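You operate a simulated robot arm through the tools that you are given. There is no shell and no other tool.

You are at the controls of a simulated robot arm. One attempt, no reset.

TASK
Fix number 3 in the teal stand and push the stand onto the yellow mat.
Fine: loosen the silver screw first, then tighten it on the card; the stand ends square on the mat.

Only the result counts: the job must be done as asked and must still hold three seconds after the hand-in. Knocking over, shifting, dropping, spilling or breaking anything else fails it.

THE ROBOT
A 6-joint arm with a two-finger parallel gripper, fixed in place. Base frame: the origin is at the foot of the arm, x ahead of it, y to its left, z up; the work surface is at about z = 0. Units: mm, degrees, N and s.
With the tool pointing down near the work surface it reaches from about 180 to 460 mm from the base axis. Its first joint turns from -70.0 to 70.0 degrees. Payload 1.9 kg.
The TCP is the grasp point between the finger pads, 23 mm short of the fingertips. In the tool frame z runs along the fingers and y along their closing line. Largest opening 94 mm; finger width 38, thickness 10; the body of the gripper, 54 by 96 mm, starts 39 mm behind the TCP.
Orientation is that of the tool frame in the base frame, as a unit quaternion [x, y, z, w]. With the fingers straight down and closing along the base's y, the tool's x points along the base's -x, its y along +y and its z along -z.

THE INTERFACE
- The arm moves only by the tool send_rows. Its argument "moves" is a list of rows, each a list of 6 numbers: the shift along the base's x, y, z in mm, then the turn, a rotation vector about the base's x, y, z in degrees. In form: [[dx, dy, dz, ax, ay, az], ...]. A call has 1 to 20 rows; each row is the pose to reach, as a shift and turn from the pose commanded when the call began. "jaw" is the finger opening in mm, from 0 to 94, set as the call begins (left out, the last holds). Rows are played at 5 a second. More than 50 mm and 8.6 degrees between two rows, or a gripper value outside its range, and nothing of the call is played. A pose out of reach is approached as far as the arm can. The call stops where the force on the tool passes 40 N (or 10 N more than at its start, if that is more) or the arm is blocked; 0.2 s more then pass. The fingers move at their own pace (about 108 mm/s each) and stop on an object; they squeeze with about 27 N. The grip force told is the motor's: it shows also when the fingers shut on nothing. Time passes only in rows, and 0.2 s behind the last, so rows that repeat a pose let the fingers close. It gives the time, the measured TCP pose, the force on the tool (base axes), the opening and the grip force at its end, in the units of the frame above (readings bear some noise), with the torque about the TCP (base axes, N m) and any sound that the robot's microphone picked up.
- Cameras (640 x 400 px; columns grow to the right, rows downward): "scene" is fixed at [41.9, 296.2, 449.6]; the picture's right is [-0.89, -0.45, 0.00], its down [-0.14, 0.28, -0.95] and it looks along [0.43, -0.85, -0.32] (base axes); focal length 280 px, centre (320, 200). "wrist" rides on the gripper at [87, 16, -75] in the tool frame; the picture's right is [-0.18, 0.98, 0.00], its down [-0.58, -0.11, -0.81] and it looks along [-0.79, -0.15, 0.59] (tool axes); focal length 243 px, centre (320, 200).
- snapshot(camera): a new picture of that camera. No time passes.
- probe_pixels(camera, pixels): for up to 12 pixels [column, row] of the newest picture of that camera ("zoom" is the newest enlarged one), the place [x, y, z] in the base frame of the surface seen there, good to about 3 mm. No time passes.
- zoom(camera, box): a new picture of the part [left, top, right, bottom] of that camera's present view, enlarged. No time passes.
- close_job(): hands the job in; it is judged then, once.

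Leave the gripper open and the arm clear of the work at the hand-in unless told otherwise.

The tools are called by a JSON object that holds its "method" and its "body". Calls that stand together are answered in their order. send_rows: Moves the arm, as the interface text tells. Its arguments: {"type":"object","properties":{"moves":{"type":"array","items":{"type":"array","items":{"type":"number"}}},"jaw":{"type":"number"}},"required":["moves"]} The other tools are called the same way: snapshot (camera) takes a picture; probe_pixels (camera, pixels) gives the place of the surface under pixels of a picture; zoom (camera, box) takes an enlarged picture of a part of a camera's view; close_job () hands the job in.

At the start:

```text
t: 0.0
eef_pos: [225.4, -159.3, 362.0]
tool_rot: [-0.001, 1.0, 0.001, 0.001]
contact_force: [-0.5, -0.1, -0.5]
torque: [0.0, -0.01, 0.01]
gripper_width: 94.0
grip_force: 0.0
```

scene: 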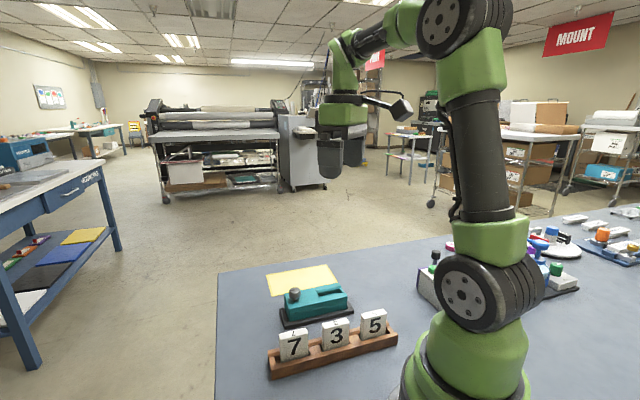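
wrist: 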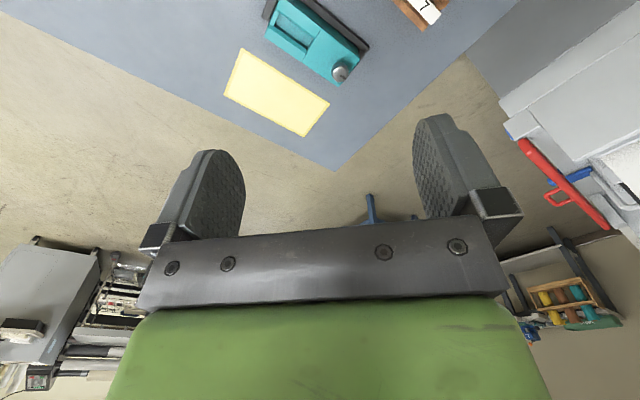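

I see a teal stand on a dark base at about (315,303) in the scene picture, with a silver knob at (295,293), a yellow mat behind it at (303,280), and a wooden rack with cards 7, 3 and 5 in front. I'll zoom in on this area from both cameras.

{"method": "zoom", "body": {"camera": "scene", "box": [240, 250, 420, 390]}}

{"method": "zoom", "body": {"camera": "wrist", "box": [200, 0, 480, 175]}}

```text
2.86 times, centred on (330, 320) of scene
```

zoom: 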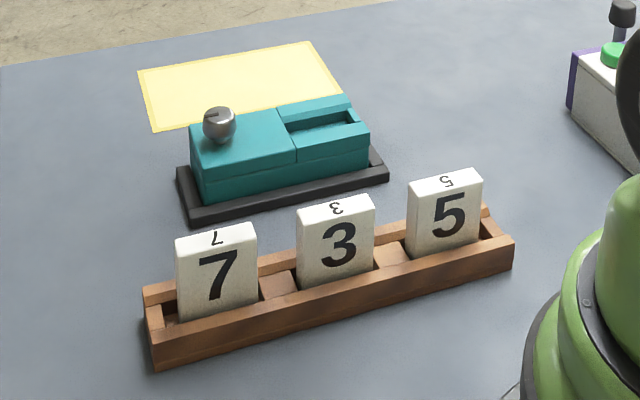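

```text
2.29 times, centred on (340, 88) of wrist
```

zoom: 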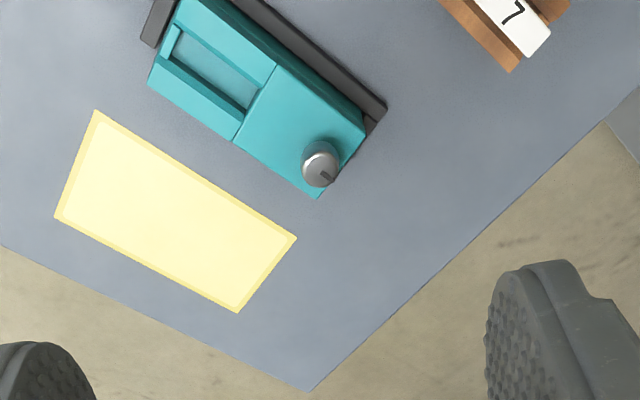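

Now I'll measure the main points: the stand's corners, slot, knob, cards and mat, using the scene camera.

{"method": "snapshot", "body": {"camera": "scene"}}

{"method": "zoom", "body": {"camera": "scene", "box": [260, 255, 360, 335]}}

```text
taken
```

scene: 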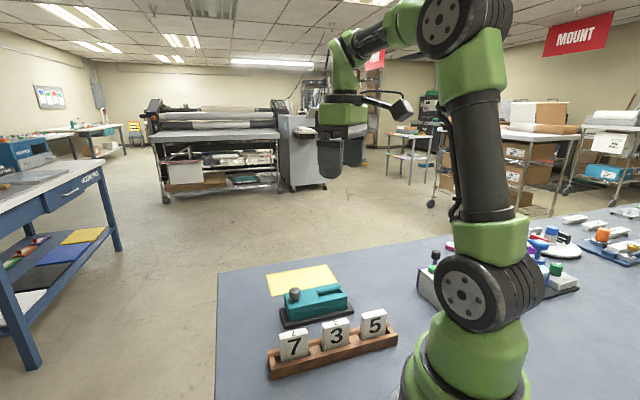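

```text
5.00 times, centred on (310, 295) of scene
```

zoom: 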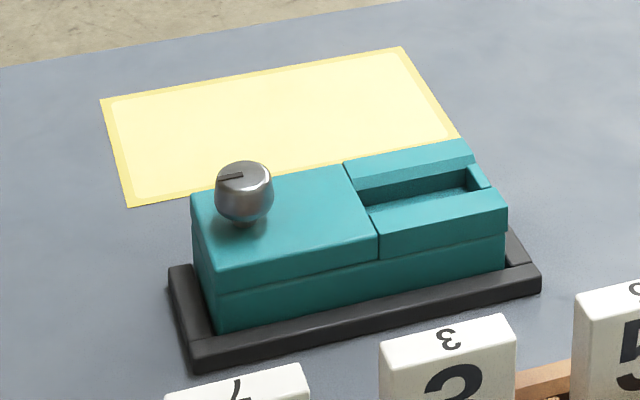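

{"method": "probe_pixels", "body": {"camera": "zoom", "pixels": [[195, 195], [215, 268], [375, 232], [345, 160], [470, 140], [505, 205], [425, 198], [245, 178], [245, 205], [215, 325], [505, 265], [310, 235]]}}

{"method": "probe_pixels", "body": {"camera": "zoom", "pixels": [[101, 98], [402, 46], [470, 140], [128, 206], [170, 268], [195, 345], [195, 368], [540, 270], [520, 240], [540, 290], [480, 180], [480, 240]]}}

```text
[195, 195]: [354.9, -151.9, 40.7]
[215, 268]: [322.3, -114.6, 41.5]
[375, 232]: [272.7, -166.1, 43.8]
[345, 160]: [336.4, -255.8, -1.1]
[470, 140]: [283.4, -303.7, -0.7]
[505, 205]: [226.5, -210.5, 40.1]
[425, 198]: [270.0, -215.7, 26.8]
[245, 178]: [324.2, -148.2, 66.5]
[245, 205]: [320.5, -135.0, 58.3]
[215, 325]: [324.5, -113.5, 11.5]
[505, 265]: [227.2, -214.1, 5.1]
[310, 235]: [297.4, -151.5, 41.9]
```

```text
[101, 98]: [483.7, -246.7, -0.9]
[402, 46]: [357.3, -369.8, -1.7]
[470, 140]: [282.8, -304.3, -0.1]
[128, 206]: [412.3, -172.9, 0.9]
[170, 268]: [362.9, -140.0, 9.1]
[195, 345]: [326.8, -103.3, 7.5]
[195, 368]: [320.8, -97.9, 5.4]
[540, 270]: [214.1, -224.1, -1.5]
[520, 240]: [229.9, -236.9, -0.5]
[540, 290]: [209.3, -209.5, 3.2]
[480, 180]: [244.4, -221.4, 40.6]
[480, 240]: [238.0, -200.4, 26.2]
```

Next I'll zoom on the card rack and measure the cards.

{"method": "zoom", "body": {"camera": "scene", "box": [260, 300, 405, 385]}}

```text
4.41 times, centred on (332, 342) of scene
```

zoom: 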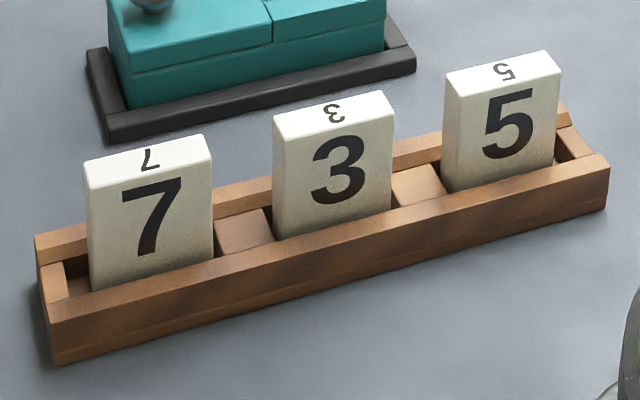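

{"method": "probe_pixels", "body": {"camera": "zoom", "pixels": [[276, 119], [281, 137], [390, 112], [385, 94], [335, 110], [285, 232], [390, 210], [337, 170], [90, 180], [205, 140], [447, 78], [555, 55]]}}

{"method": "probe_pixels", "body": {"camera": "zoom", "pixels": [[53, 318], [57, 362], [605, 162], [605, 205], [38, 240], [560, 110], [245, 230], [415, 185], [240, 195], [420, 150], [300, 250], [300, 290]]}}

```text
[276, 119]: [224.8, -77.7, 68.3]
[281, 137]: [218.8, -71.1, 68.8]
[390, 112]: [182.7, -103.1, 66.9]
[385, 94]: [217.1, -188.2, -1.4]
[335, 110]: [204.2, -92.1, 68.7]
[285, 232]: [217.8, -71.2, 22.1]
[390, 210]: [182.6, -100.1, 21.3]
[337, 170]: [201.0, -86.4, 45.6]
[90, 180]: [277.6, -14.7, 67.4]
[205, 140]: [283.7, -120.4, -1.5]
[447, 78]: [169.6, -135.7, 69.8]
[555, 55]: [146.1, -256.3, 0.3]
```

```text
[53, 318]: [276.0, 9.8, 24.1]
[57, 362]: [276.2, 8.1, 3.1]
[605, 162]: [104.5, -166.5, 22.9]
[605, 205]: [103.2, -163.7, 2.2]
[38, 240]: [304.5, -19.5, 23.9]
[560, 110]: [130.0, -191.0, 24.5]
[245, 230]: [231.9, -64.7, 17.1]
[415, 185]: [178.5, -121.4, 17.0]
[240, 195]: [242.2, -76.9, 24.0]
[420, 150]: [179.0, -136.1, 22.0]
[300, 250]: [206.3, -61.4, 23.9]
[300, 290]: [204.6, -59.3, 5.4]
```

The stand's long axis lies about 45° in the base frame. Its top is near z=42, the knob is at about (322,-142), and card 3 is near (203,-90) with its top at z≈68.5. I'll turn the tool 45° to line up with the stand and lower it to get a closer wrist view.

{"method": "send_rows", "body": {"moves": [[4, -10, -17, 0, 0, 7.6], [8, -20, -34, 0, 0, 15.2], [12, -30, -51, 0, 0, 22.8], [16, -40, -68, 0, 0, 30.4], [20, -52, -85, 0, 0, 38], [25, -64, -102, 0, 0, 45.5], [25, -64, -102, 0, 0, 45.5]]}}

{"method": "snapshot", "body": {"camera": "wrist"}}

```text
t: 1.6
eef_pos: [251.9, -221.9, 261.4]
tool_rot: [-0.387, 0.922, 0.001, 0.001]
contact_force: [0.5, -1.0, -0.2]
torque: [0.01, -0.01, 0.0]
gripper_width: 94.2
grip_force: 0.1
```

```text
taken
```

wrist: 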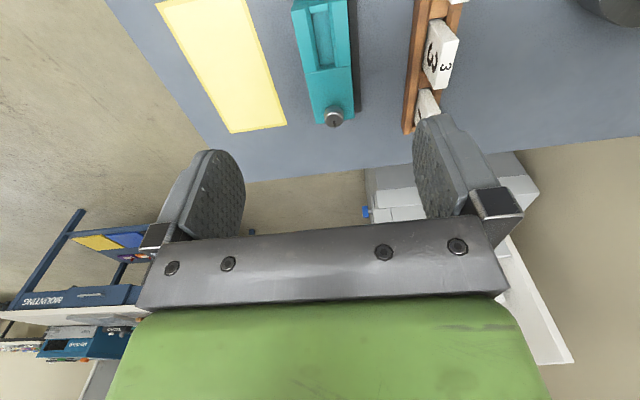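

The wrist view now lines up with the stand, which is at the top of the image around (325,60). I'll back the camera along the stand's axis so the whole stand and its slot are visible.

{"method": "send_rows", "body": {"moves": [[-15, -15, 0, 0, 0, 0], [-30, -30, 0, 0, 0, 0], [-45, -45, 0, 0, 0, 0], [-45, -45, 0, 0, 0, 0]]}}

{"method": "zoom", "body": {"camera": "wrist", "box": [220, 0, 480, 163]}}

```text
t: 2.6
eef_pos: [207.3, -265.7, 259.3]
tool_rot: [-0.386, 0.922, 0.001, 0.001]
contact_force: [-0.3, -0.7, 0.1]
torque: [-0.01, -0.02, -0.01]
gripper_width: 93.8
grip_force: 0.2
```

```text
2.45 times, centred on (350, 82) of wrist
```

zoom: 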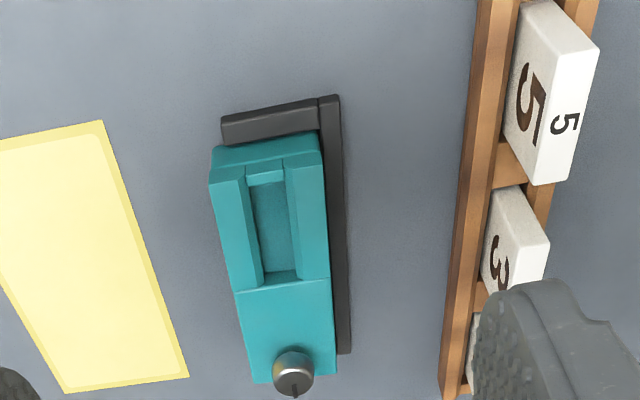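

I can see the slot clearly at about (270,230) in the enlarged picture, with a dark L-shaped or U-shaped fence around the stand. I'll probe the slot, stand edges and fence.

{"method": "probe_pixels", "body": {"camera": "zoom", "pixels": [[270, 200], [272, 240], [280, 276], [265, 172], [246, 175], [289, 168], [262, 284], [300, 276], [210, 168], [318, 152], [328, 275], [236, 290]]}}

{"method": "probe_pixels", "body": {"camera": "zoom", "pixels": [[255, 380], [335, 372], [293, 372], [293, 355], [273, 370], [313, 370], [222, 125], [340, 100], [318, 100], [348, 350], [270, 110], [335, 230]]}}

```text
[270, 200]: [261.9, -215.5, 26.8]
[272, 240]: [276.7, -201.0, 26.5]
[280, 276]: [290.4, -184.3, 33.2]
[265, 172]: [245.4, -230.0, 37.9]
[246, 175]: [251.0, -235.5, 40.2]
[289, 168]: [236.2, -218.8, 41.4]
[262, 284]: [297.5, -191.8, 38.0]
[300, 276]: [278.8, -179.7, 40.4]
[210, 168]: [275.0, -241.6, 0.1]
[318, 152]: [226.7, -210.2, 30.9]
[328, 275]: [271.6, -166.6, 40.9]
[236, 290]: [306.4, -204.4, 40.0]
```

```text
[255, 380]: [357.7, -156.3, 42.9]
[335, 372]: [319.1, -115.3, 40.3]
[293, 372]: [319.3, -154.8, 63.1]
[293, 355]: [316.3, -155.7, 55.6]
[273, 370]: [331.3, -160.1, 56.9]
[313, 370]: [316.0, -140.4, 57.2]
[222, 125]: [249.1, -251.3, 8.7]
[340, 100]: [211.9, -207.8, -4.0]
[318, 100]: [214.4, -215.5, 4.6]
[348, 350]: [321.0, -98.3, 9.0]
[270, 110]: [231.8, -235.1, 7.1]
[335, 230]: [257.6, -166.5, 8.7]
```

The slot floor is at z≈26.5 and the stand's top at z≈40.5, with the knob centred near (325,-148). I'll go lower for a closer look at the slot and knob.

{"method": "send_rows", "body": {"moves": [[14, 14, -27, 0, 0, 0], [28, 28, -54, 0, 0, 0], [43, 43, -80, 0, 0, 0], [43, 43, -80, 0, 0, 0]]}}

{"method": "zoom", "body": {"camera": "wrist", "box": [220, 0, 460, 150]}}

```text
t: 3.6
eef_pos: [251.1, -225.8, 181.3]
tool_rot: [-0.387, 0.922, 0.002, 0.0]
contact_force: [0.8, 0.6, 0.5]
torque: [0.02, -0.01, 0.01]
gripper_width: 93.9
grip_force: 0.0
```

```text
2.67 times, centred on (340, 75) of wrist
```

zoom: 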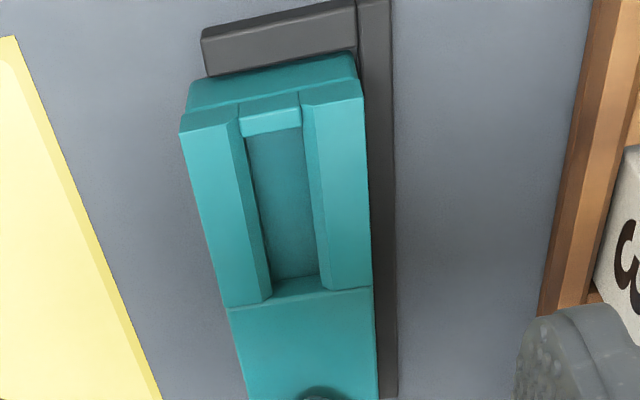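

{"method": "probe_pixels", "body": {"camera": "zoom", "pixels": [[270, 115], [272, 131], [243, 120], [302, 108], [248, 140], [302, 130], [275, 160], [290, 270], [272, 295], [323, 285], [262, 280], [318, 275]]}}

{"method": "probe_pixels", "body": {"camera": "zoom", "pixels": [[182, 130], [362, 95], [370, 285], [230, 305], [210, 60], [350, 15], [355, 50], [385, 5], [392, 380], [365, 380], [295, 288], [290, 200]]}}

```text
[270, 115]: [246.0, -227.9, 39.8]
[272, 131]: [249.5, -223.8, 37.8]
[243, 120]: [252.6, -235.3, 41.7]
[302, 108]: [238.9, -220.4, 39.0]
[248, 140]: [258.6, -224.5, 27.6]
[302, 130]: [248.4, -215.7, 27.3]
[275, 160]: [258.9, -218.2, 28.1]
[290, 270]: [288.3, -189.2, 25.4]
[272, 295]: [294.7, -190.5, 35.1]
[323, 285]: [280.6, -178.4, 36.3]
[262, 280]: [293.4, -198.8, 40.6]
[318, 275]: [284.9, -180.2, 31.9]
```

```text
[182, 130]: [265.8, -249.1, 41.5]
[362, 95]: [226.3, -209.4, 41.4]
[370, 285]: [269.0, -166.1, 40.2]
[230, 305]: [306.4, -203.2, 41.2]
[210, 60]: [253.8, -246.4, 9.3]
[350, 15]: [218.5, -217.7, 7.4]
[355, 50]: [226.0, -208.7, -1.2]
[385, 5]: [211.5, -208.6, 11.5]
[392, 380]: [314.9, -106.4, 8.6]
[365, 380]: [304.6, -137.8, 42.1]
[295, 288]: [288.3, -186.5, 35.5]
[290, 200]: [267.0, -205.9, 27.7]
```

The slot's U/V-shaped funnel tapers from about 20 mm at the top to about 13 mm at the floor. I'll move over the cards to measure card 3's exact place and angle.

{"method": "send_rows", "body": {"moves": [[-13, 26, 10, 0, 0, 0], [-26, 53, 20, 0, 0, 0], [-40, 80, 20, 0, 0, 0], [-53, 106, 20, 0, 0, 0], [-53, 106, 20, 0, 0, 0]]}}

{"method": "snapshot", "body": {"camera": "wrist"}}

{"method": "zoom", "body": {"camera": "wrist", "box": [220, 0, 460, 150]}}

```text
t: 4.8
eef_pos: [194.0, -119.8, 200.9]
tool_rot: [-0.387, 0.922, 0.0, 0.001]
contact_force: [0.0, 0.2, -1.0]
torque: [0.01, 0.01, 0.0]
gripper_width: 94.2
grip_force: 0.1
```

```text
taken
```

wrist: 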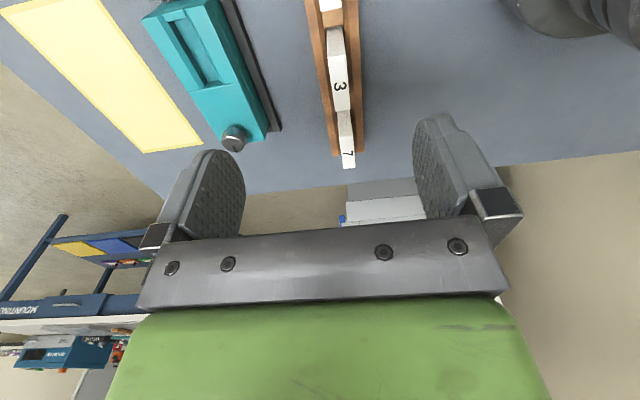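

```text
2.67 times, centred on (340, 75) of wrist
```

zoom: 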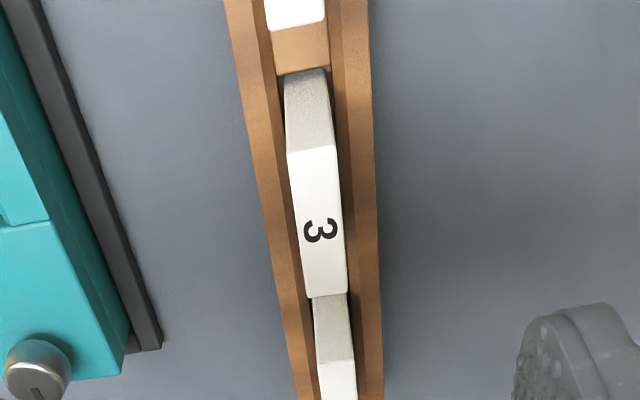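

{"method": "probe_pixels", "body": {"camera": "zoom", "pixels": [[292, 156], [328, 152], [343, 288], [312, 292], [318, 225], [288, 80], [325, 76], [300, 60], [255, 60], [355, 60], [305, 180], [333, 180]]}}

{"method": "probe_pixels", "body": {"camera": "zoom", "pixels": [[310, 250], [340, 250], [318, 305], [345, 300], [330, 330], [320, 370], [350, 365], [270, 20], [320, 18], [135, 340], [155, 345], [38, 360]]}}

```text
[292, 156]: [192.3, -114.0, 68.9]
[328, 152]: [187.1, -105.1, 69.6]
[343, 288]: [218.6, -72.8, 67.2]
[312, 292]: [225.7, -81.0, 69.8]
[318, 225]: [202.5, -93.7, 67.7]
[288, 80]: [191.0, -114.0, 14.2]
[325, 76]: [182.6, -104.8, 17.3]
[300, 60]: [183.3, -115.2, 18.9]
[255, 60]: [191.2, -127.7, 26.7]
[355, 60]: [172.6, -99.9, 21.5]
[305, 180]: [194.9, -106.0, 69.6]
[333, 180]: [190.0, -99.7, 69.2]
```

```text
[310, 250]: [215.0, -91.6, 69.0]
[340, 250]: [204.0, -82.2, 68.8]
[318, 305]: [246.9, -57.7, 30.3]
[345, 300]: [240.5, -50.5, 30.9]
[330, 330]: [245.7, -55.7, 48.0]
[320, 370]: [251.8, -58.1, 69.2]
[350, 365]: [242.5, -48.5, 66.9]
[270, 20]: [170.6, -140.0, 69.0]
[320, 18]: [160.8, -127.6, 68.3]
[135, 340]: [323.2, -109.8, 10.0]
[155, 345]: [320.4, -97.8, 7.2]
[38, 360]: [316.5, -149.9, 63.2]
```

Card 3 is centred near (206,-93), parallel to the rack, with its top at z≈69. Next I go over the knob (about (325,-148)) for an exact look at it.

{"method": "send_rows", "body": {"moves": [[29, -12, 0, 0, 0, 0], [58, -24, 0, 0, 0, 0], [87, -36, 0, 0, 0, 0], [115, -47, 0, 0, 0, 0], [115, -47, 0, 0, 0, 0]]}}

{"method": "zoom", "body": {"camera": "wrist", "box": [220, 0, 460, 150]}}

```text
t: 6.0
eef_pos: [309.3, -168.2, 202.5]
tool_rot: [-0.387, 0.922, 0.003, 0.001]
contact_force: [-0.3, -0.9, 1.0]
torque: [-0.03, 0.0, 0.03]
gripper_width: 94.0
grip_force: 0.1
```

```text
2.67 times, centred on (340, 75) of wrist
```

zoom: 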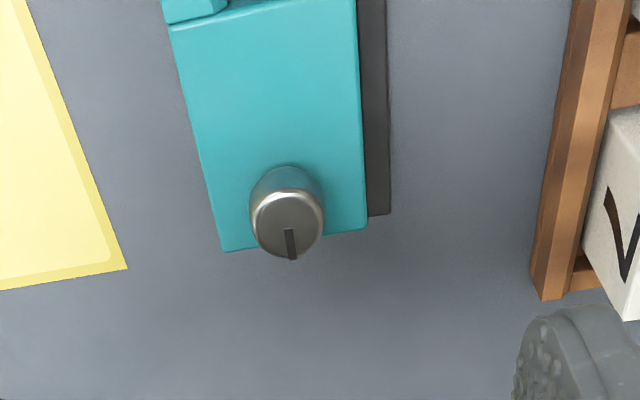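

{"method": "probe_pixels", "body": {"camera": "zoom", "pixels": [[288, 222], [262, 220], [313, 215], [290, 195], [270, 245], [308, 243], [287, 235], [292, 257], [250, 205], [324, 200], [225, 250], [366, 230]]}}

```text
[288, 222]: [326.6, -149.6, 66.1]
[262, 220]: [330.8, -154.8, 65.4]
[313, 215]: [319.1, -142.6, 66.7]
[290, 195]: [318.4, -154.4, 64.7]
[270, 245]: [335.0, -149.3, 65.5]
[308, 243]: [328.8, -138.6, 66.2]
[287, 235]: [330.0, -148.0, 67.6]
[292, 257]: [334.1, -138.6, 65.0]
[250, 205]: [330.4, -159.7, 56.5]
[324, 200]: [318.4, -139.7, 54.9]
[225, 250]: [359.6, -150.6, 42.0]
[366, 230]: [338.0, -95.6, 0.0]
```

The knob's centre comes out near (327,-147), its top is at z≈66 and it is about 22 mm across. I'll move above it, turning the tool −90° so there is room to turn counterclockwise, and part-close the fingers to 50 mm.

{"method": "send_rows", "body": {"jaw": 50, "moves": [[2, 2, -5, 0, 0, -8], [4, 4, -10, 0, 0, -16], [6, 6, -15, 0, 0, -24], [8, 8, -20, 0, 0, -32], [10, 10, -25, 0, 0, -40], [12, 12, -30, 0, 0, -48], [14, 14, -35, 0, 0, -56], [15, 16, -40, 0, 0, -64], [16, 18, -45, 0, 0, -72], [16.6, 19.3, -50, 0, 0, -80], [16.6, 19.3, -60, 0, 0, -88], [16.6, 19.3, -80, 0, 0, -90], [16.6, 19.3, -100, 0, 0, -90], [16.6, 19.3, -100, 0, 0, -90]]}}

{"method": "zoom", "body": {"camera": "scene", "box": [250, 230, 370, 330]}}

{"method": "snapshot", "body": {"camera": "wrist"}}

```text
t: 9.0
eef_pos: [328.4, -148.1, 99.2]
tool_rot: [0.38, 0.925, 0.001, 0.002]
contact_force: [0.0, -1.0, 0.3]
torque: [0.04, -0.03, 0.0]
gripper_width: 49.9
grip_force: 0.1
```

```text
4.00 times, centred on (310, 280) of scene
```

zoom: 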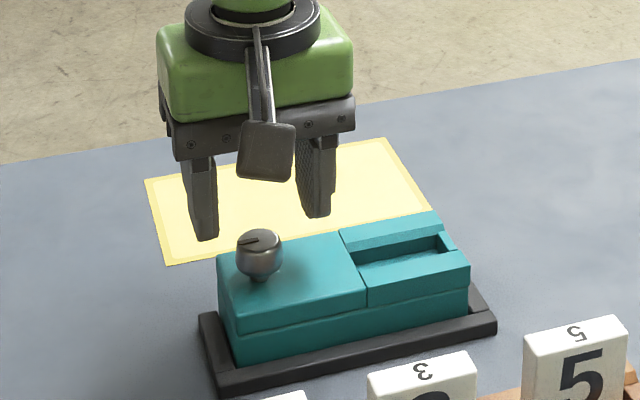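

```text
taken
```

wrist: 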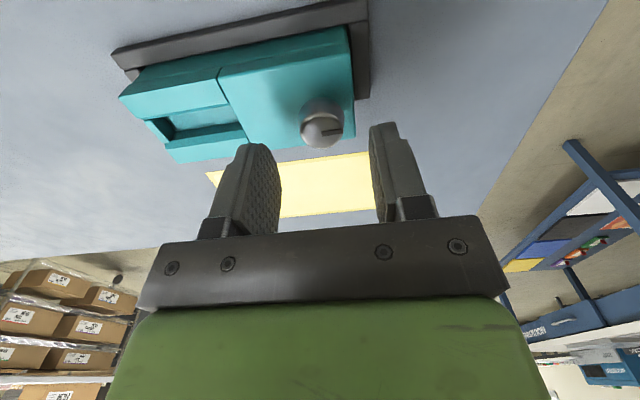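

The fingers straddle the knob. I'll lower them to just above the stand's top, with fingertips at z≈46.

{"method": "send_rows", "body": {"moves": [[0, 0, -12, 0, 0, 0], [0, 0, -24, 0, 0, 0], [0, 0, -31, 0, 0, 0], [0, 0, -31, 0, 0, 0]]}}

{"method": "zoom", "body": {"camera": "scene", "box": [250, 230, 370, 330]}}

{"method": "snapshot", "body": {"camera": "wrist"}}

```text
t: 10.0
eef_pos: [327.5, -147.6, 69.6]
tool_rot: [0.379, 0.925, 0.0, 0.001]
contact_force: [-0.7, -0.1, 0.1]
torque: [0.03, 0.0, 0.03]
gripper_width: 50.2
grip_force: 0.0
```

```text
4.00 times, centred on (310, 280) of scene
```

zoom: 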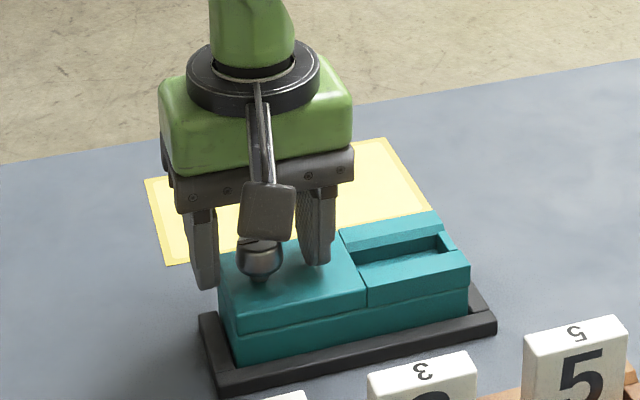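

```text
taken
```

wrist: 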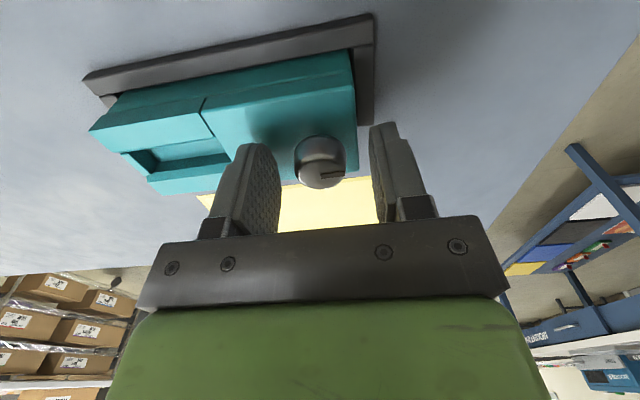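

The knob sits between the fingers. Before closing I'll check the centring by probing the knob and fingertips.

{"method": "probe_pixels", "body": {"camera": "wrist", "pixels": [[320, 160], [298, 160], [343, 158], [320, 140], [320, 184], [335, 175], [260, 150], [255, 200], [275, 220], [380, 140], [385, 190], [382, 215]]}}

```text
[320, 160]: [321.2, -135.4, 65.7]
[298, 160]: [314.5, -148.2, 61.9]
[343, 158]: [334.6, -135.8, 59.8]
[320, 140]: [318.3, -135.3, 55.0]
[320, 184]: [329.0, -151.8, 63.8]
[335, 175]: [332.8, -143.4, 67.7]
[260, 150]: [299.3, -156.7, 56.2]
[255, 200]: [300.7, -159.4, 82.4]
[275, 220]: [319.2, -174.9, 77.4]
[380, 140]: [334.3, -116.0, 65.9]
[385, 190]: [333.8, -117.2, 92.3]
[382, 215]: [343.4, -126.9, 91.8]
```

The knob is centred within about 2 mm, so I'll close the fingers on it.

{"method": "send_rows", "body": {"jaw": 0, "moves": [[0, 0, 0, 0, 0, 0], [0, 0, 0, 0, 0, 0], [0, 0, 0, 0, 0, 0]]}}

```text
t: 10.8
eef_pos: [328.5, -148.2, 68.6]
tool_rot: [0.378, 0.926, 0.0, 0.002]
contact_force: [-0.2, 0.1, -0.5]
torque: [0.0, -0.04, 0.03]
gripper_width: 25.7
grip_force: 26.5
```

I have the knob at 25.7 mm with 26.5 N. I'll turn it counterclockwise 40° to begin loosening and read the torque and sound.

{"method": "send_rows", "body": {"moves": [[0, 0, 0, 0, 0, 8], [0, 0, 0, 0, 0, 16], [0, 0, 0, 0, 0, 24], [0, 0, 0, 0, 0, 32], [0, 0, 0, 0, 0, 40]]}}

{"method": "zoom", "body": {"camera": "scene", "box": [250, 230, 370, 330]}}

{"method": "snapshot", "body": {"camera": "wrist"}}

```text
t: 12.0
eef_pos: [328.4, -146.7, 69.0]
tool_rot: [0.037, 0.999, 0.0, 0.002]
contact_force: [5.1, 2.3, 5.9]
torque: [0.12, 0.26, 0.0]
gripper_width: 25.8
grip_force: 27.1
```

```text
4.00 times, centred on (310, 280) of scene
```

zoom: 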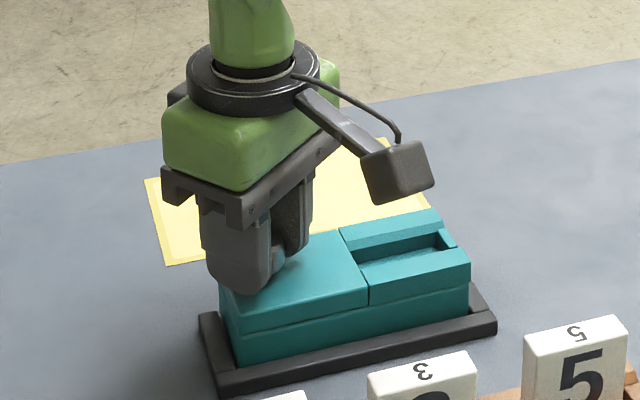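

```text
taken
```

wrist: 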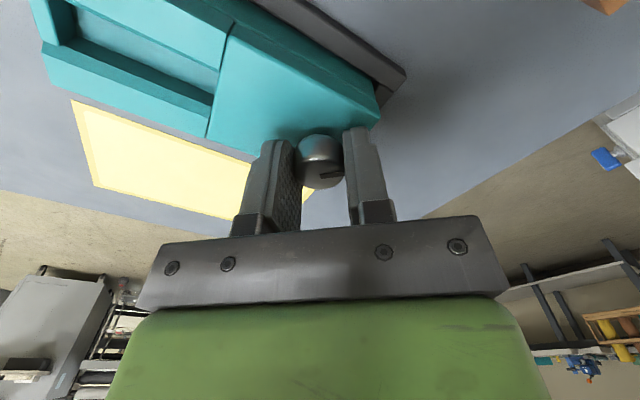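

The knob turns with the fingers. The mark stayed at the same place relative to them, with no resisting torque and about 6 N upward. I'll continue counterclockwise.

{"method": "send_rows", "body": {"moves": [[0, 0, 0.2, 0, 0, 8], [0, 0, 0.3, 0, 0, 16], [0, 0, 0.5, 0, 0, 24], [0, 0, 0.6, 0, 0, 32], [0, 0, 0.8, 0, 0, 40], [0, 0, 1, 0, 0, 48]]}}

```text
t: 13.4
eef_pos: [328.3, -146.8, 69.4]
tool_rot: [-0.371, 0.929, 0.001, 0.001]
contact_force: [11.6, 6.9, 0.2]
torque: [0.33, -0.5, 0.01]
gripper_width: 25.6
grip_force: 26.9
```

I've turned 88° so far. Sideways force is building at (11.6, 6.9) N, which means the knob axis is a little further along (+x,+y) than the tool. I'll release, lift and look at the state.

{"method": "send_rows", "body": {"jaw": 50, "moves": [[0, 0, 0, 0, 0, 0], [0, 0, 0, 0, 0, 0], [0, 0, 20, 0, 0, 0], [0, 0, 45, 0, 0, 0], [-15, -15, 80, 0, 0, 0], [-22, -22, 110, 0, 0, 0], [-22, -22, 110, 0, 0, 0]]}}

{"method": "snapshot", "body": {"camera": "wrist"}}

{"method": "zoom", "body": {"camera": "wrist", "box": [220, 0, 460, 150]}}

{"method": "zoom", "body": {"camera": "scene", "box": [260, 255, 360, 335]}}

```text
t: 15.0
eef_pos: [301.6, -168.8, 179.6]
tool_rot: [-0.371, 0.929, 0.001, 0.001]
contact_force: [0.2, 0.3, -0.4]
torque: [-0.02, 0.03, 0.03]
gripper_width: 50.2
grip_force: 0.1
```

```text
taken
```

wrist: 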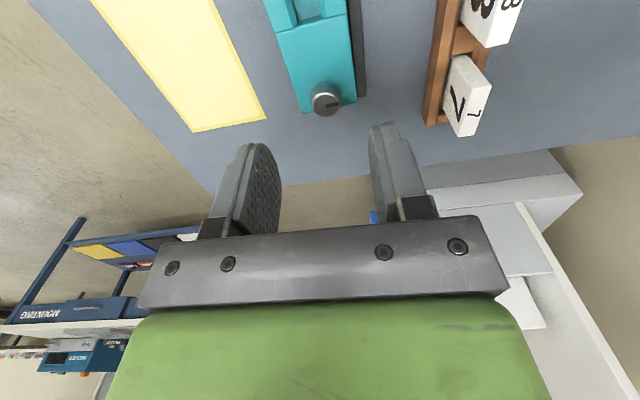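

```text
2.67 times, centred on (340, 75) of wrist
```

zoom: 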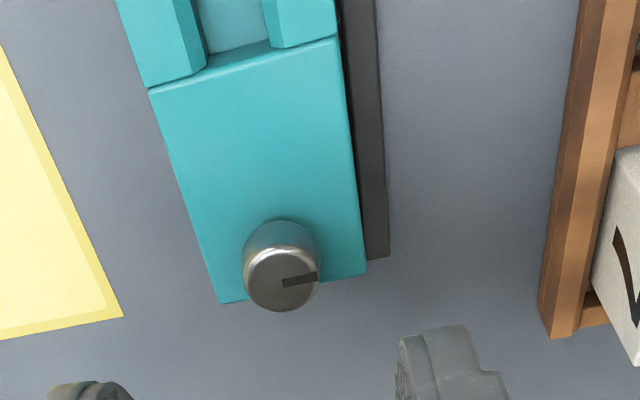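

```text
5.00 times, centred on (310, 295) of scene
```

zoom: 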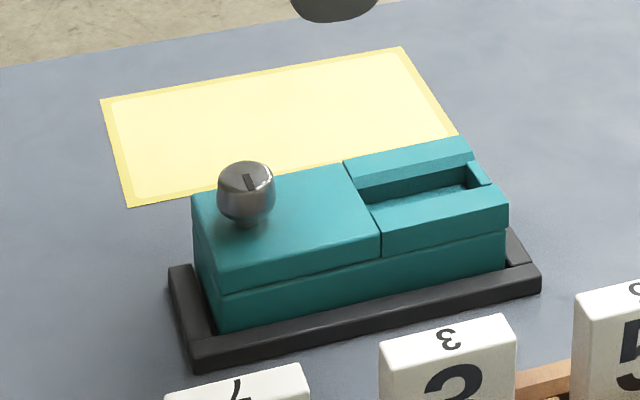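

The mark now points toward the rack, so the knob has made a quarter turn counterclockwise. I'll return to the earlier viewing pose over the slot and compare its width with before.

{"method": "send_rows", "body": {"moves": [[-19, -19, 0, 0, 0, 1], [-38, -38, 0, 0, 0, 2], [-56.6, -56.3, 0, 0, 0, 2], [-56.6, -56.3, 0, 0, 0, 2]]}}

{"method": "zoom", "body": {"camera": "wrist", "box": [220, 0, 460, 150]}}

```text
t: 16.0
eef_pos: [247.0, -225.1, 180.3]
tool_rot: [-0.387, 0.922, 0.001, 0.001]
contact_force: [-0.5, 1.0, 0.5]
torque: [-0.02, 0.0, -0.01]
gripper_width: 50.0
grip_force: 0.0
```

```text
2.67 times, centred on (340, 75) of wrist
```

zoom: 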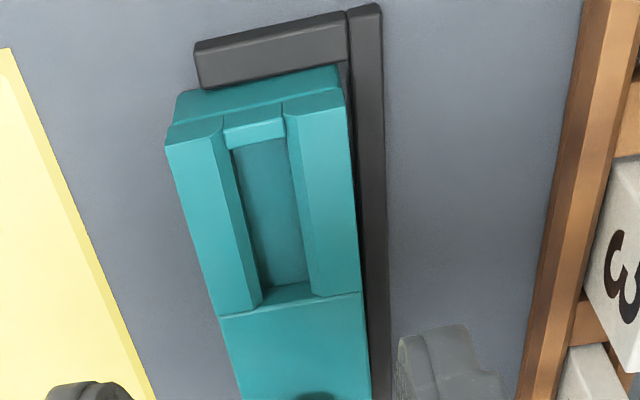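

{"method": "zoom", "body": {"camera": "wrist", "box": [270, 30, 366, 120]}}

```text
4.44 times, centred on (318, 75) of wrist
```

zoom: 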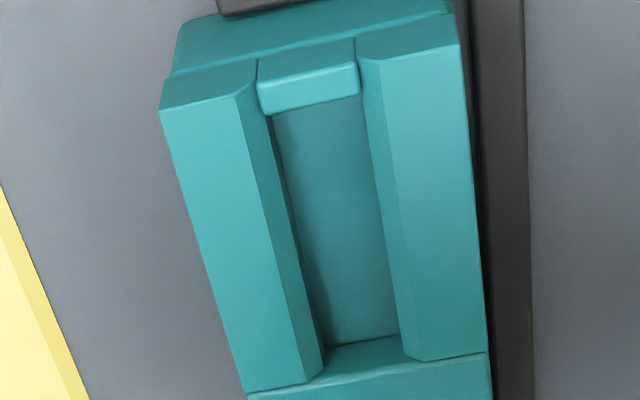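

{"method": "probe_pixels", "body": {"camera": "zoom", "pixels": [[237, 110], [258, 130], [275, 140], [300, 150], [350, 140], [362, 120], [386, 110], [290, 250], [310, 260], [350, 260], [388, 250], [410, 250]]}}

{"method": "probe_pixels", "body": {"camera": "zoom", "pixels": [[165, 100], [240, 385], [470, 100], [485, 345], [455, 15], [500, 100], [525, 100], [505, 380], [365, 345], [310, 90], [315, 105], [350, 330]]}}

```text
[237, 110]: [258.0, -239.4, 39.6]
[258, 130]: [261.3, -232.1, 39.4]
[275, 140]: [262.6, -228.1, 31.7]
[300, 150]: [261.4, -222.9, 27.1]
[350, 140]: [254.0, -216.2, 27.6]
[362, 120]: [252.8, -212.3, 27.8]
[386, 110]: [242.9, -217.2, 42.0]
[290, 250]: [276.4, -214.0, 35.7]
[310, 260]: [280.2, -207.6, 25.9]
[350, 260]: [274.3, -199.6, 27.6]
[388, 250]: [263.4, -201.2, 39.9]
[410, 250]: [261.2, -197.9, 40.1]
```

```text
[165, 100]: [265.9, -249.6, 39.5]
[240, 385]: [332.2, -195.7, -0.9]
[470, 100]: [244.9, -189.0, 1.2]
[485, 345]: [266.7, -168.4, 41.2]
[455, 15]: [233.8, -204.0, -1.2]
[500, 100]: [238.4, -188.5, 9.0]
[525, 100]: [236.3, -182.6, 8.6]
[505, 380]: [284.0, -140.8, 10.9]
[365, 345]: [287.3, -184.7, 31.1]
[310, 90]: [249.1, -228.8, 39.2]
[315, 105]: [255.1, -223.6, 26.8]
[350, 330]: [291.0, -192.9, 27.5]
```

The throat between the jaws is now roughly 18 mm wide. I'll look at the knob again to centre on it better before loosening further.

{"method": "send_rows", "body": {"moves": [[20, 20, 6, 0, 0, 0], [40, 40, 12, 0, 0, 0], [58, 57, 20, 0, 0, 0], [58, 57, 20, 0, 0, 0]]}}

{"method": "zoom", "body": {"camera": "wrist", "box": [270, 40, 390, 115]}}

```text
t: 17.0
eef_pos: [307.2, -168.4, 201.0]
tool_rot: [-0.387, 0.922, 0.0, 0.001]
contact_force: [0.0, 0.8, 0.5]
torque: [0.0, 0.0, 0.01]
gripper_width: 50.0
grip_force: 0.1
```

```text
5.33 times, centred on (330, 78) of wrist
```

zoom: 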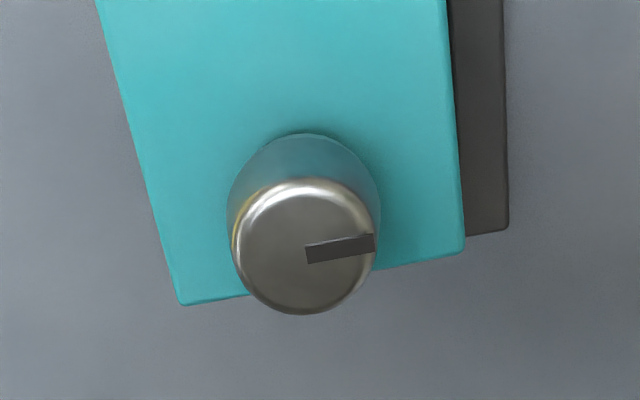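

{"method": "probe_pixels", "body": {"camera": "zoom", "pixels": [[303, 247], [240, 247], [368, 252], [303, 190], [303, 308], [260, 205], [345, 205], [260, 290], [348, 290], [290, 247], [290, 270], [290, 225]]}}

{"method": "probe_pixels", "body": {"camera": "zoom", "pixels": [[235, 195], [375, 190], [305, 145], [185, 295], [455, 242], [460, 150], [105, 20], [440, 20], [150, 180], [500, 215], [470, 225], [500, 20]]}}

```text
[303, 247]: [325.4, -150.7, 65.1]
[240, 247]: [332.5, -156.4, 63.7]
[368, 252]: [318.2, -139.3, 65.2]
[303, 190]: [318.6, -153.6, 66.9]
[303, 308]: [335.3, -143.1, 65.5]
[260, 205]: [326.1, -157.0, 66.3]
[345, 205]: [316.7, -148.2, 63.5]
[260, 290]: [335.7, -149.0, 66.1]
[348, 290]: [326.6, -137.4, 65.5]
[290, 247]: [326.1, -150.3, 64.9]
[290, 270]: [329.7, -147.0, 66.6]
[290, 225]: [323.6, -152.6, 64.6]
```

```text
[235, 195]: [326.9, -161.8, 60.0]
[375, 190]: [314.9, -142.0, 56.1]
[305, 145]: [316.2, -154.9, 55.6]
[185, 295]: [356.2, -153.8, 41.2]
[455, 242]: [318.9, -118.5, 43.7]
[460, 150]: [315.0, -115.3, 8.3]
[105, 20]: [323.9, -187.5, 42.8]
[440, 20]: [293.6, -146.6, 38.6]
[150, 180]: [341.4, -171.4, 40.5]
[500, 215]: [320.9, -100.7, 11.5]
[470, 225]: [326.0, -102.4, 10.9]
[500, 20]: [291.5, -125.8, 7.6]
```

The knob centre averages out to (326.3,-148.2). I'll go back down on it, starting 120° further clockwise so I can loosen another third of a turn.

{"method": "send_rows", "body": {"moves": [[2, 2, -8, 0, 0, -8], [4, 4, -16, 0, 0, -16], [6, 6, -24, 0, 0, -24], [8, 8, -32, 0, 0, -32], [10, 10, -40, 0, 0, -40], [12, 12, -48, 0, 0, -48], [14, 14, -56, 0, 0, -56], [16, 16, -64, 0, 0, -64], [18, 18, -72, 0, 0, -72], [19.9, 20.1, -80, 0, 0, -80], [19.9, 20.1, -85, 0, 0, -88], [19.9, 20.1, -90, 0, 0, -96], [19.9, 20.1, -90, 0, 0, -104], [19.9, 20.1, -90, 0, 0, -112], [19.9, 20.1, -95, 0, 0, -120], [19.9, 20.1, -107, 0, 0, -120], [19.9, 20.1, -119, 0, 0, -120], [19.9, 20.1, -130.5, 0, 0, -120], [19.9, 20.1, -130.5, 0, 0, -120]]}}

{"method": "snapshot", "body": {"camera": "wrist"}}

{"method": "zoom", "body": {"camera": "scene", "box": [250, 230, 370, 330]}}

```text
t: 21.0
eef_pos: [328.2, -147.8, 69.2]
tool_rot: [0.605, 0.796, 0.0, 0.001]
contact_force: [0.4, 0.0, -0.7]
torque: [0.01, -0.03, -0.05]
gripper_width: 50.1
grip_force: 0.0
```

```text
taken
```

wrist: 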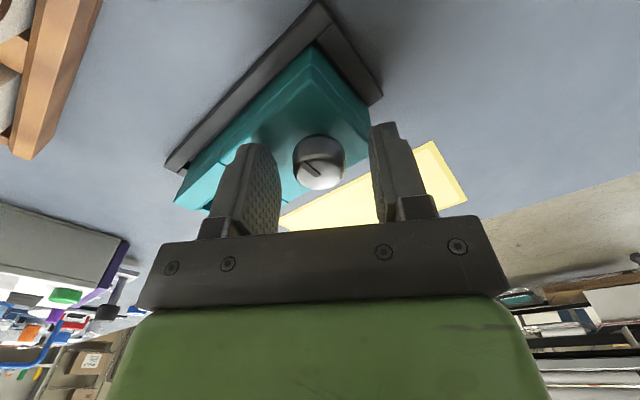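

```text
4.00 times, centred on (310, 280) of scene
```

zoom: 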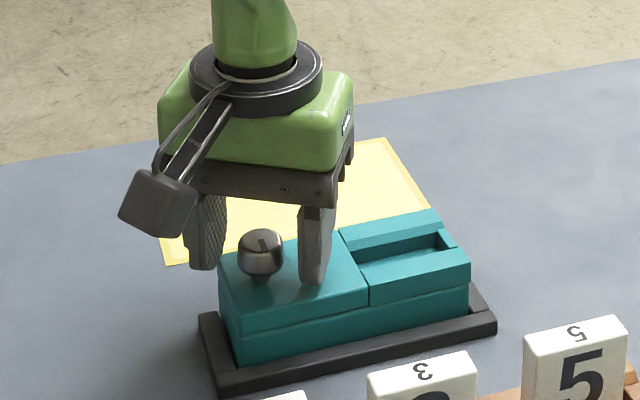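

The knob is between the fingers. I'll close on it, then turn counterclockwise 115°.

{"method": "send_rows", "body": {"jaw": 0, "moves": [[0, 0, 0, 0, 0, 0], [0, 0, 0, 0, 0, 0], [0, 0, 0, 0, 0, 0]]}}

{"method": "send_rows", "body": {"moves": [[0, 0, 0, 0, 0, 8], [0, 0, 0, 0, 0, 16], [0, 0, 0, 0, 0, 24], [0, 0, 0, 0, 0, 32], [0, 0, 0, 0, 0, 40], [0, 0, 0, 0, 0, 48], [0, 0, 0, 0, 0, 56]]}}

```text
t: 21.8
eef_pos: [327.1, -149.0, 68.8]
tool_rot: [0.605, 0.796, -0.001, 0.001]
contact_force: [0.2, 0.3, 1.0]
torque: [0.0, -0.07, 0.0]
gripper_width: 25.7
grip_force: 27.2
```

```text
t: 23.4
eef_pos: [326.8, -147.4, 70.0]
tool_rot: [0.161, 0.987, 0.0, 0.001]
contact_force: [25.0, 18.5, 10.5]
torque: [0.29, -0.14, -0.25]
gripper_width: 26.0
grip_force: 26.3
```

After 56° more I read a resisting torque of −0.25 N·m and 31 N of sideways force. It's either a stop or poor centring. I'll open the fingers and check the mark and slot.

{"method": "send_rows", "body": {"jaw": 50, "moves": [[0, 0, 0, 0, 0, 0], [0, 0, 0, 0, 0, 0], [0, 0, 20, 0, 0, 0], [0, 0, 40, 0, 0, 0]]}}

{"method": "snapshot", "body": {"camera": "wrist"}}

{"method": "zoom", "body": {"camera": "scene", "box": [260, 255, 360, 335]}}

```text
t: 24.4
eef_pos: [326.7, -147.0, 109.7]
tool_rot: [0.161, 0.987, 0.001, 0.001]
contact_force: [-0.2, 0.5, 0.2]
torque: [0.03, -0.04, 0.01]
gripper_width: 50.0
grip_force: 0.1
```

```text
taken
```

wrist: 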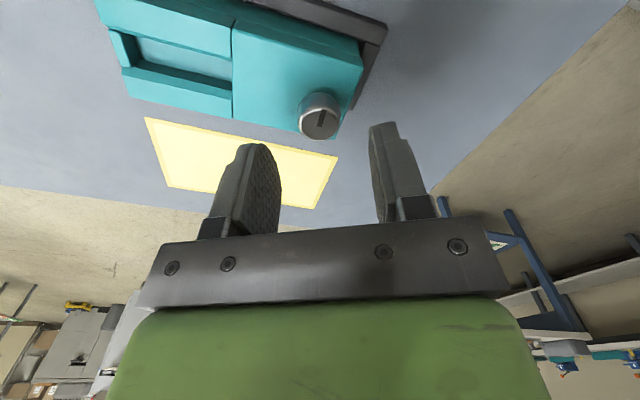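

```text
5.00 times, centred on (310, 295) of scene
```

zoom: 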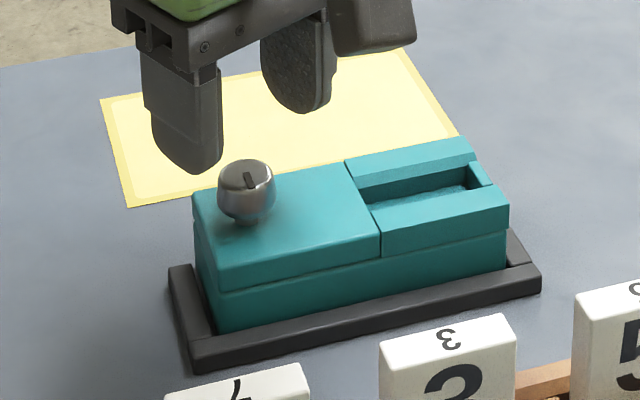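

The mark has barely moved from its quarter-turn position, so the screw is at its loosened stop and the fingers slipped. The screw is loose now. Next I go above card 3, turn the fingers square to it and set the opening to 40 mm.

{"method": "send_rows", "body": {"jaw": 40, "moves": [[0, 0, 20, 0, 0, 8], [-10, 5, 40, 0, 0, 16], [-30, 14, 40, 0, 0, 24], [-50, 23, 40, 0, 0, 32], [-70, 32, 40, 0, 0, 40], [-90, 41, 40, 0, 0, 48], [-110, 50, 40, 0, 0, 56], [-121.2, 55.6, 40, 0, 0, 64.2], [-121.2, 55.6, 20, 0, 0, 64.2], [-121.2, 55.6, 0, 0, 0, 64.2], [-121.2, 55.6, 0, 0, 0, 64.2]]}}

{"method": "snapshot", "body": {"camera": "wrist"}}

{"method": "zoom", "body": {"camera": "scene", "box": [260, 270, 420, 390]}}

```text
t: 26.8
eef_pos: [206.4, -91.2, 110.7]
tool_rot: [-0.388, 0.922, 0.0, 0.001]
contact_force: [0.1, 0.3, -0.5]
torque: [0.03, 0.03, 0.0]
gripper_width: 40.1
grip_force: 0.0
```

```text
taken
```

wrist: 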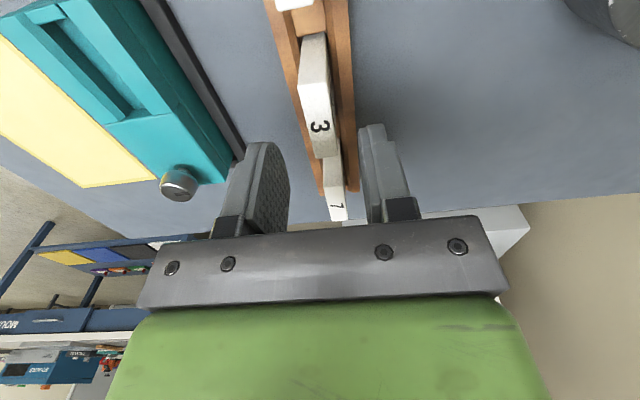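

```text
3.33 times, centred on (340, 330) of scene
```

zoom: 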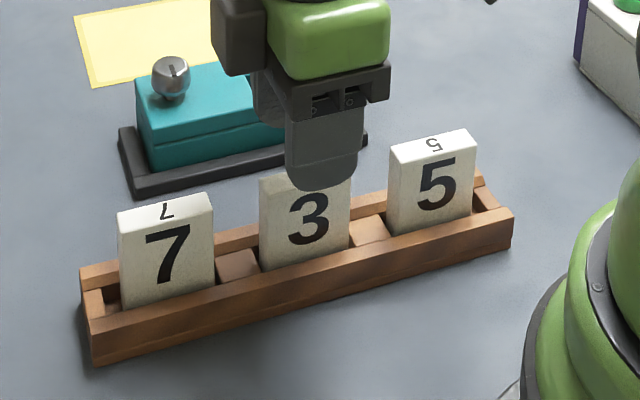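

{"method": "zoom", "body": {"camera": "wrist", "box": [260, 20, 388, 170]}}

```text
2.67 times, centred on (324, 95) of wrist
```

zoom: 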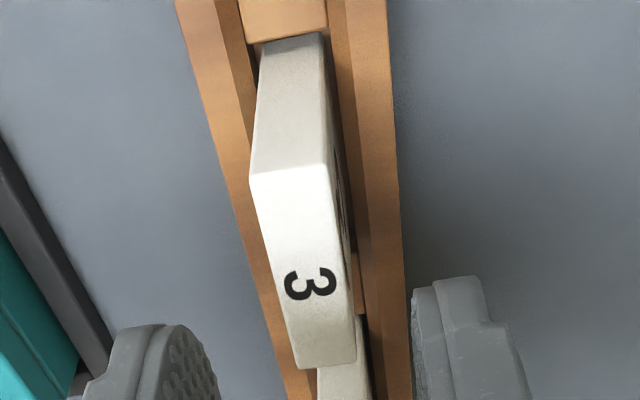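

{"method": "probe_pixels", "body": {"camera": "zoom", "pixels": [[255, 183], [325, 172], [352, 355], [300, 362], [300, 250], [275, 245], [338, 240], [270, 60], [315, 45], [288, 55], [200, 60], [375, 60]]}}

{"method": "probe_pixels", "body": {"camera": "zoom", "pixels": [[290, 178], [325, 358], [320, 270], [262, 180], [318, 176], [345, 350], [305, 352], [255, 170], [328, 165], [285, 300], [348, 300], [335, 120]]}}

```text
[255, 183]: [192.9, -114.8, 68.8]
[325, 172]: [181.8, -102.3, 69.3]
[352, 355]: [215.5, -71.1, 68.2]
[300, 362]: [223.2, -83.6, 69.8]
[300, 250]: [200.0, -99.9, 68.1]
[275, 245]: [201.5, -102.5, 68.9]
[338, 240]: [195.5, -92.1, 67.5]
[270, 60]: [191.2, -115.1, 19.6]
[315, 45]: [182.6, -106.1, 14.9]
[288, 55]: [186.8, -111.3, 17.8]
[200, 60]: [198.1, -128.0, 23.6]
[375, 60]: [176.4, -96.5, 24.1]
```

```text
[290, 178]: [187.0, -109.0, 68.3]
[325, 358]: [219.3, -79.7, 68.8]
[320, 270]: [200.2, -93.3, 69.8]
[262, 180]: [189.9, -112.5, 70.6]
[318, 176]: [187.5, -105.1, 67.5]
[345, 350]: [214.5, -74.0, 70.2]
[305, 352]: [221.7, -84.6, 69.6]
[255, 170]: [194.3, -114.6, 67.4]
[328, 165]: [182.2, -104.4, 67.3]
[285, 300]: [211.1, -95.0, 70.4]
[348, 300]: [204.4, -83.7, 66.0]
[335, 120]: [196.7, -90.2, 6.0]
```

The card is about 13 mm thick and centred near (203.7,-93.2). I'll lower the open fingers around it to TCP z=55, with the tips at z≈32, above the rack's 24 mm edge.

{"method": "send_rows", "body": {"moves": [[-1.3, -0.5, -15, 0, 0, 0], [-1.3, -0.5, -30, 0, 0, 0], [-1.3, -0.5, -44, 0, 0, 0], [-1.3, -0.5, -54.5, 0, 0, 0], [-1.3, -0.5, -54.5, 0, 0, 0]]}}

{"method": "snapshot", "body": {"camera": "wrist"}}

{"method": "zoom", "body": {"camera": "scene", "box": [260, 270, 420, 390]}}

```text
t: 28.0
eef_pos: [205.2, -92.1, 57.0]
tool_rot: [-0.388, 0.922, 0.001, 0.0]
contact_force: [-0.5, -0.6, -0.8]
torque: [0.0, 0.0, -0.03]
gripper_width: 40.0
grip_force: 0.0
```

```text
taken
```

wrist: 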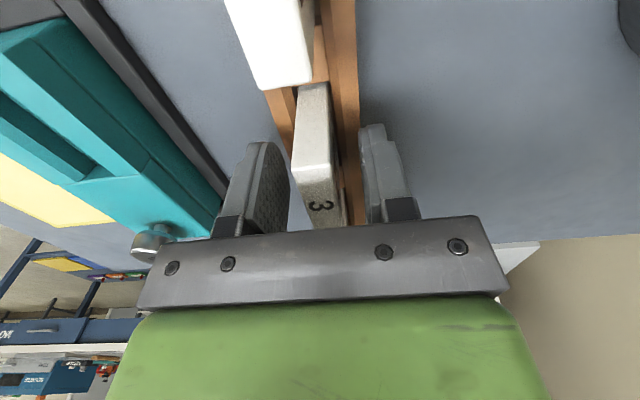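

```text
3.33 times, centred on (340, 330) of scene
```

zoom: 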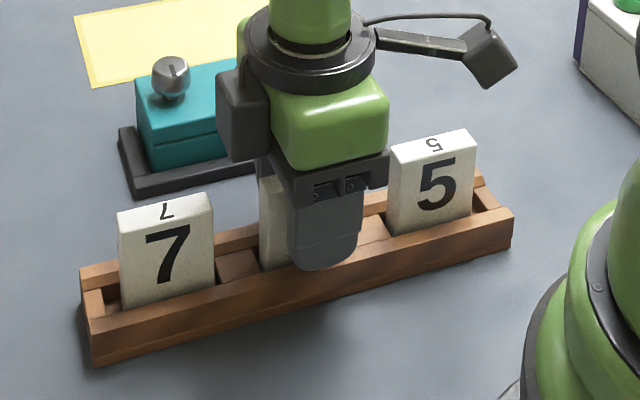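

Both fingers straddle the card and are clear of the rack. I'll close on it.

{"method": "send_rows", "body": {"jaw": 0, "moves": [[1, 1, 0, 0, 0, 0], [1, 1, 0, 0, 0, 0], [1, 1, 0, 0, 0, 0], [1, 1, 0, 0, 0, 0]]}}

```text
t: 29.0
eef_pos: [204.5, -92.1, 55.7]
tool_rot: [-0.388, 0.922, 0.001, 0.001]
contact_force: [-3.0, -0.1, 14.4]
torque: [0.07, 0.06, -0.05]
gripper_width: 14.7
grip_force: 26.5
```

The fingers hold the card at 14.7 mm. There is 14 N of upward reaction, probably the card straightening against the rack floor. I'll lift slowly.

{"method": "send_rows", "body": {"moves": [[0, 0, 3, 0, 0, 0], [0, 0, 6, 0, 0, 0], [0, 0, 10, 0, 0, 0]]}}

{"method": "zoom", "body": {"camera": "scene", "box": [260, 270, 420, 390]}}

```text
t: 29.8
eef_pos: [205.4, -92.4, 66.0]
tool_rot: [-0.389, 0.921, 0.001, 0.0]
contact_force: [0.1, 0.2, -0.9]
torque: [-0.01, -0.01, 0.01]
gripper_width: 14.6
grip_force: 27.1
```

```text
3.33 times, centred on (340, 330) of scene
```

zoom: 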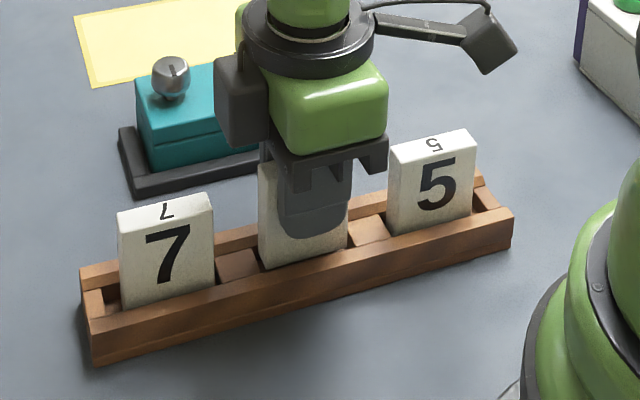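

The force is gone and the card is rising with the fingers. I'll lift it straight up clear of the rack.

{"method": "send_rows", "body": {"moves": [[0, 0, 15, 0, 0, 0], [0, 0, 30, 0, 0, 0], [0, 0, 50, 0, 0, 0], [0, 0, 70, 0, 0, 0], [0, 0, 90, 0, 0, 0], [0, 0, 90, 0, 0, 0]]}}

{"method": "zoom", "body": {"camera": "scene", "box": [240, 220, 420, 390]}}

{"method": "snapshot", "body": {"camera": "wrist"}}

```text
t: 31.2
eef_pos: [204.9, -92.1, 154.8]
tool_rot: [-0.388, 0.922, 0.0, 0.001]
contact_force: [-0.1, 0.4, -0.5]
torque: [-0.01, -0.01, 0.0]
gripper_width: 14.7
grip_force: 26.7
```

```text
2.35 times, centred on (330, 305) of scene
```

zoom: 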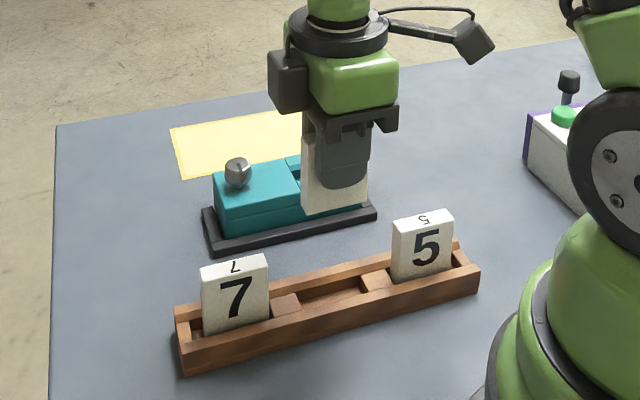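

```text
taken
```

wrist: 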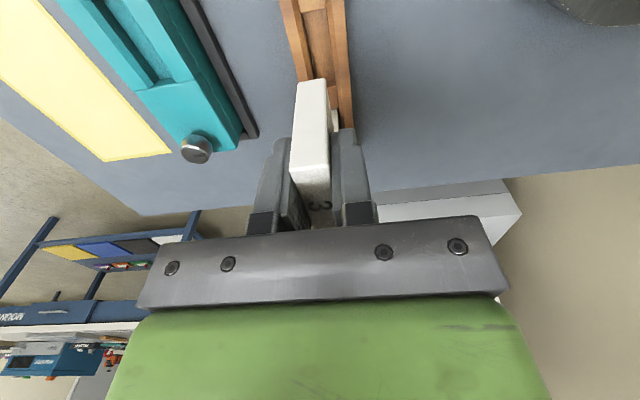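

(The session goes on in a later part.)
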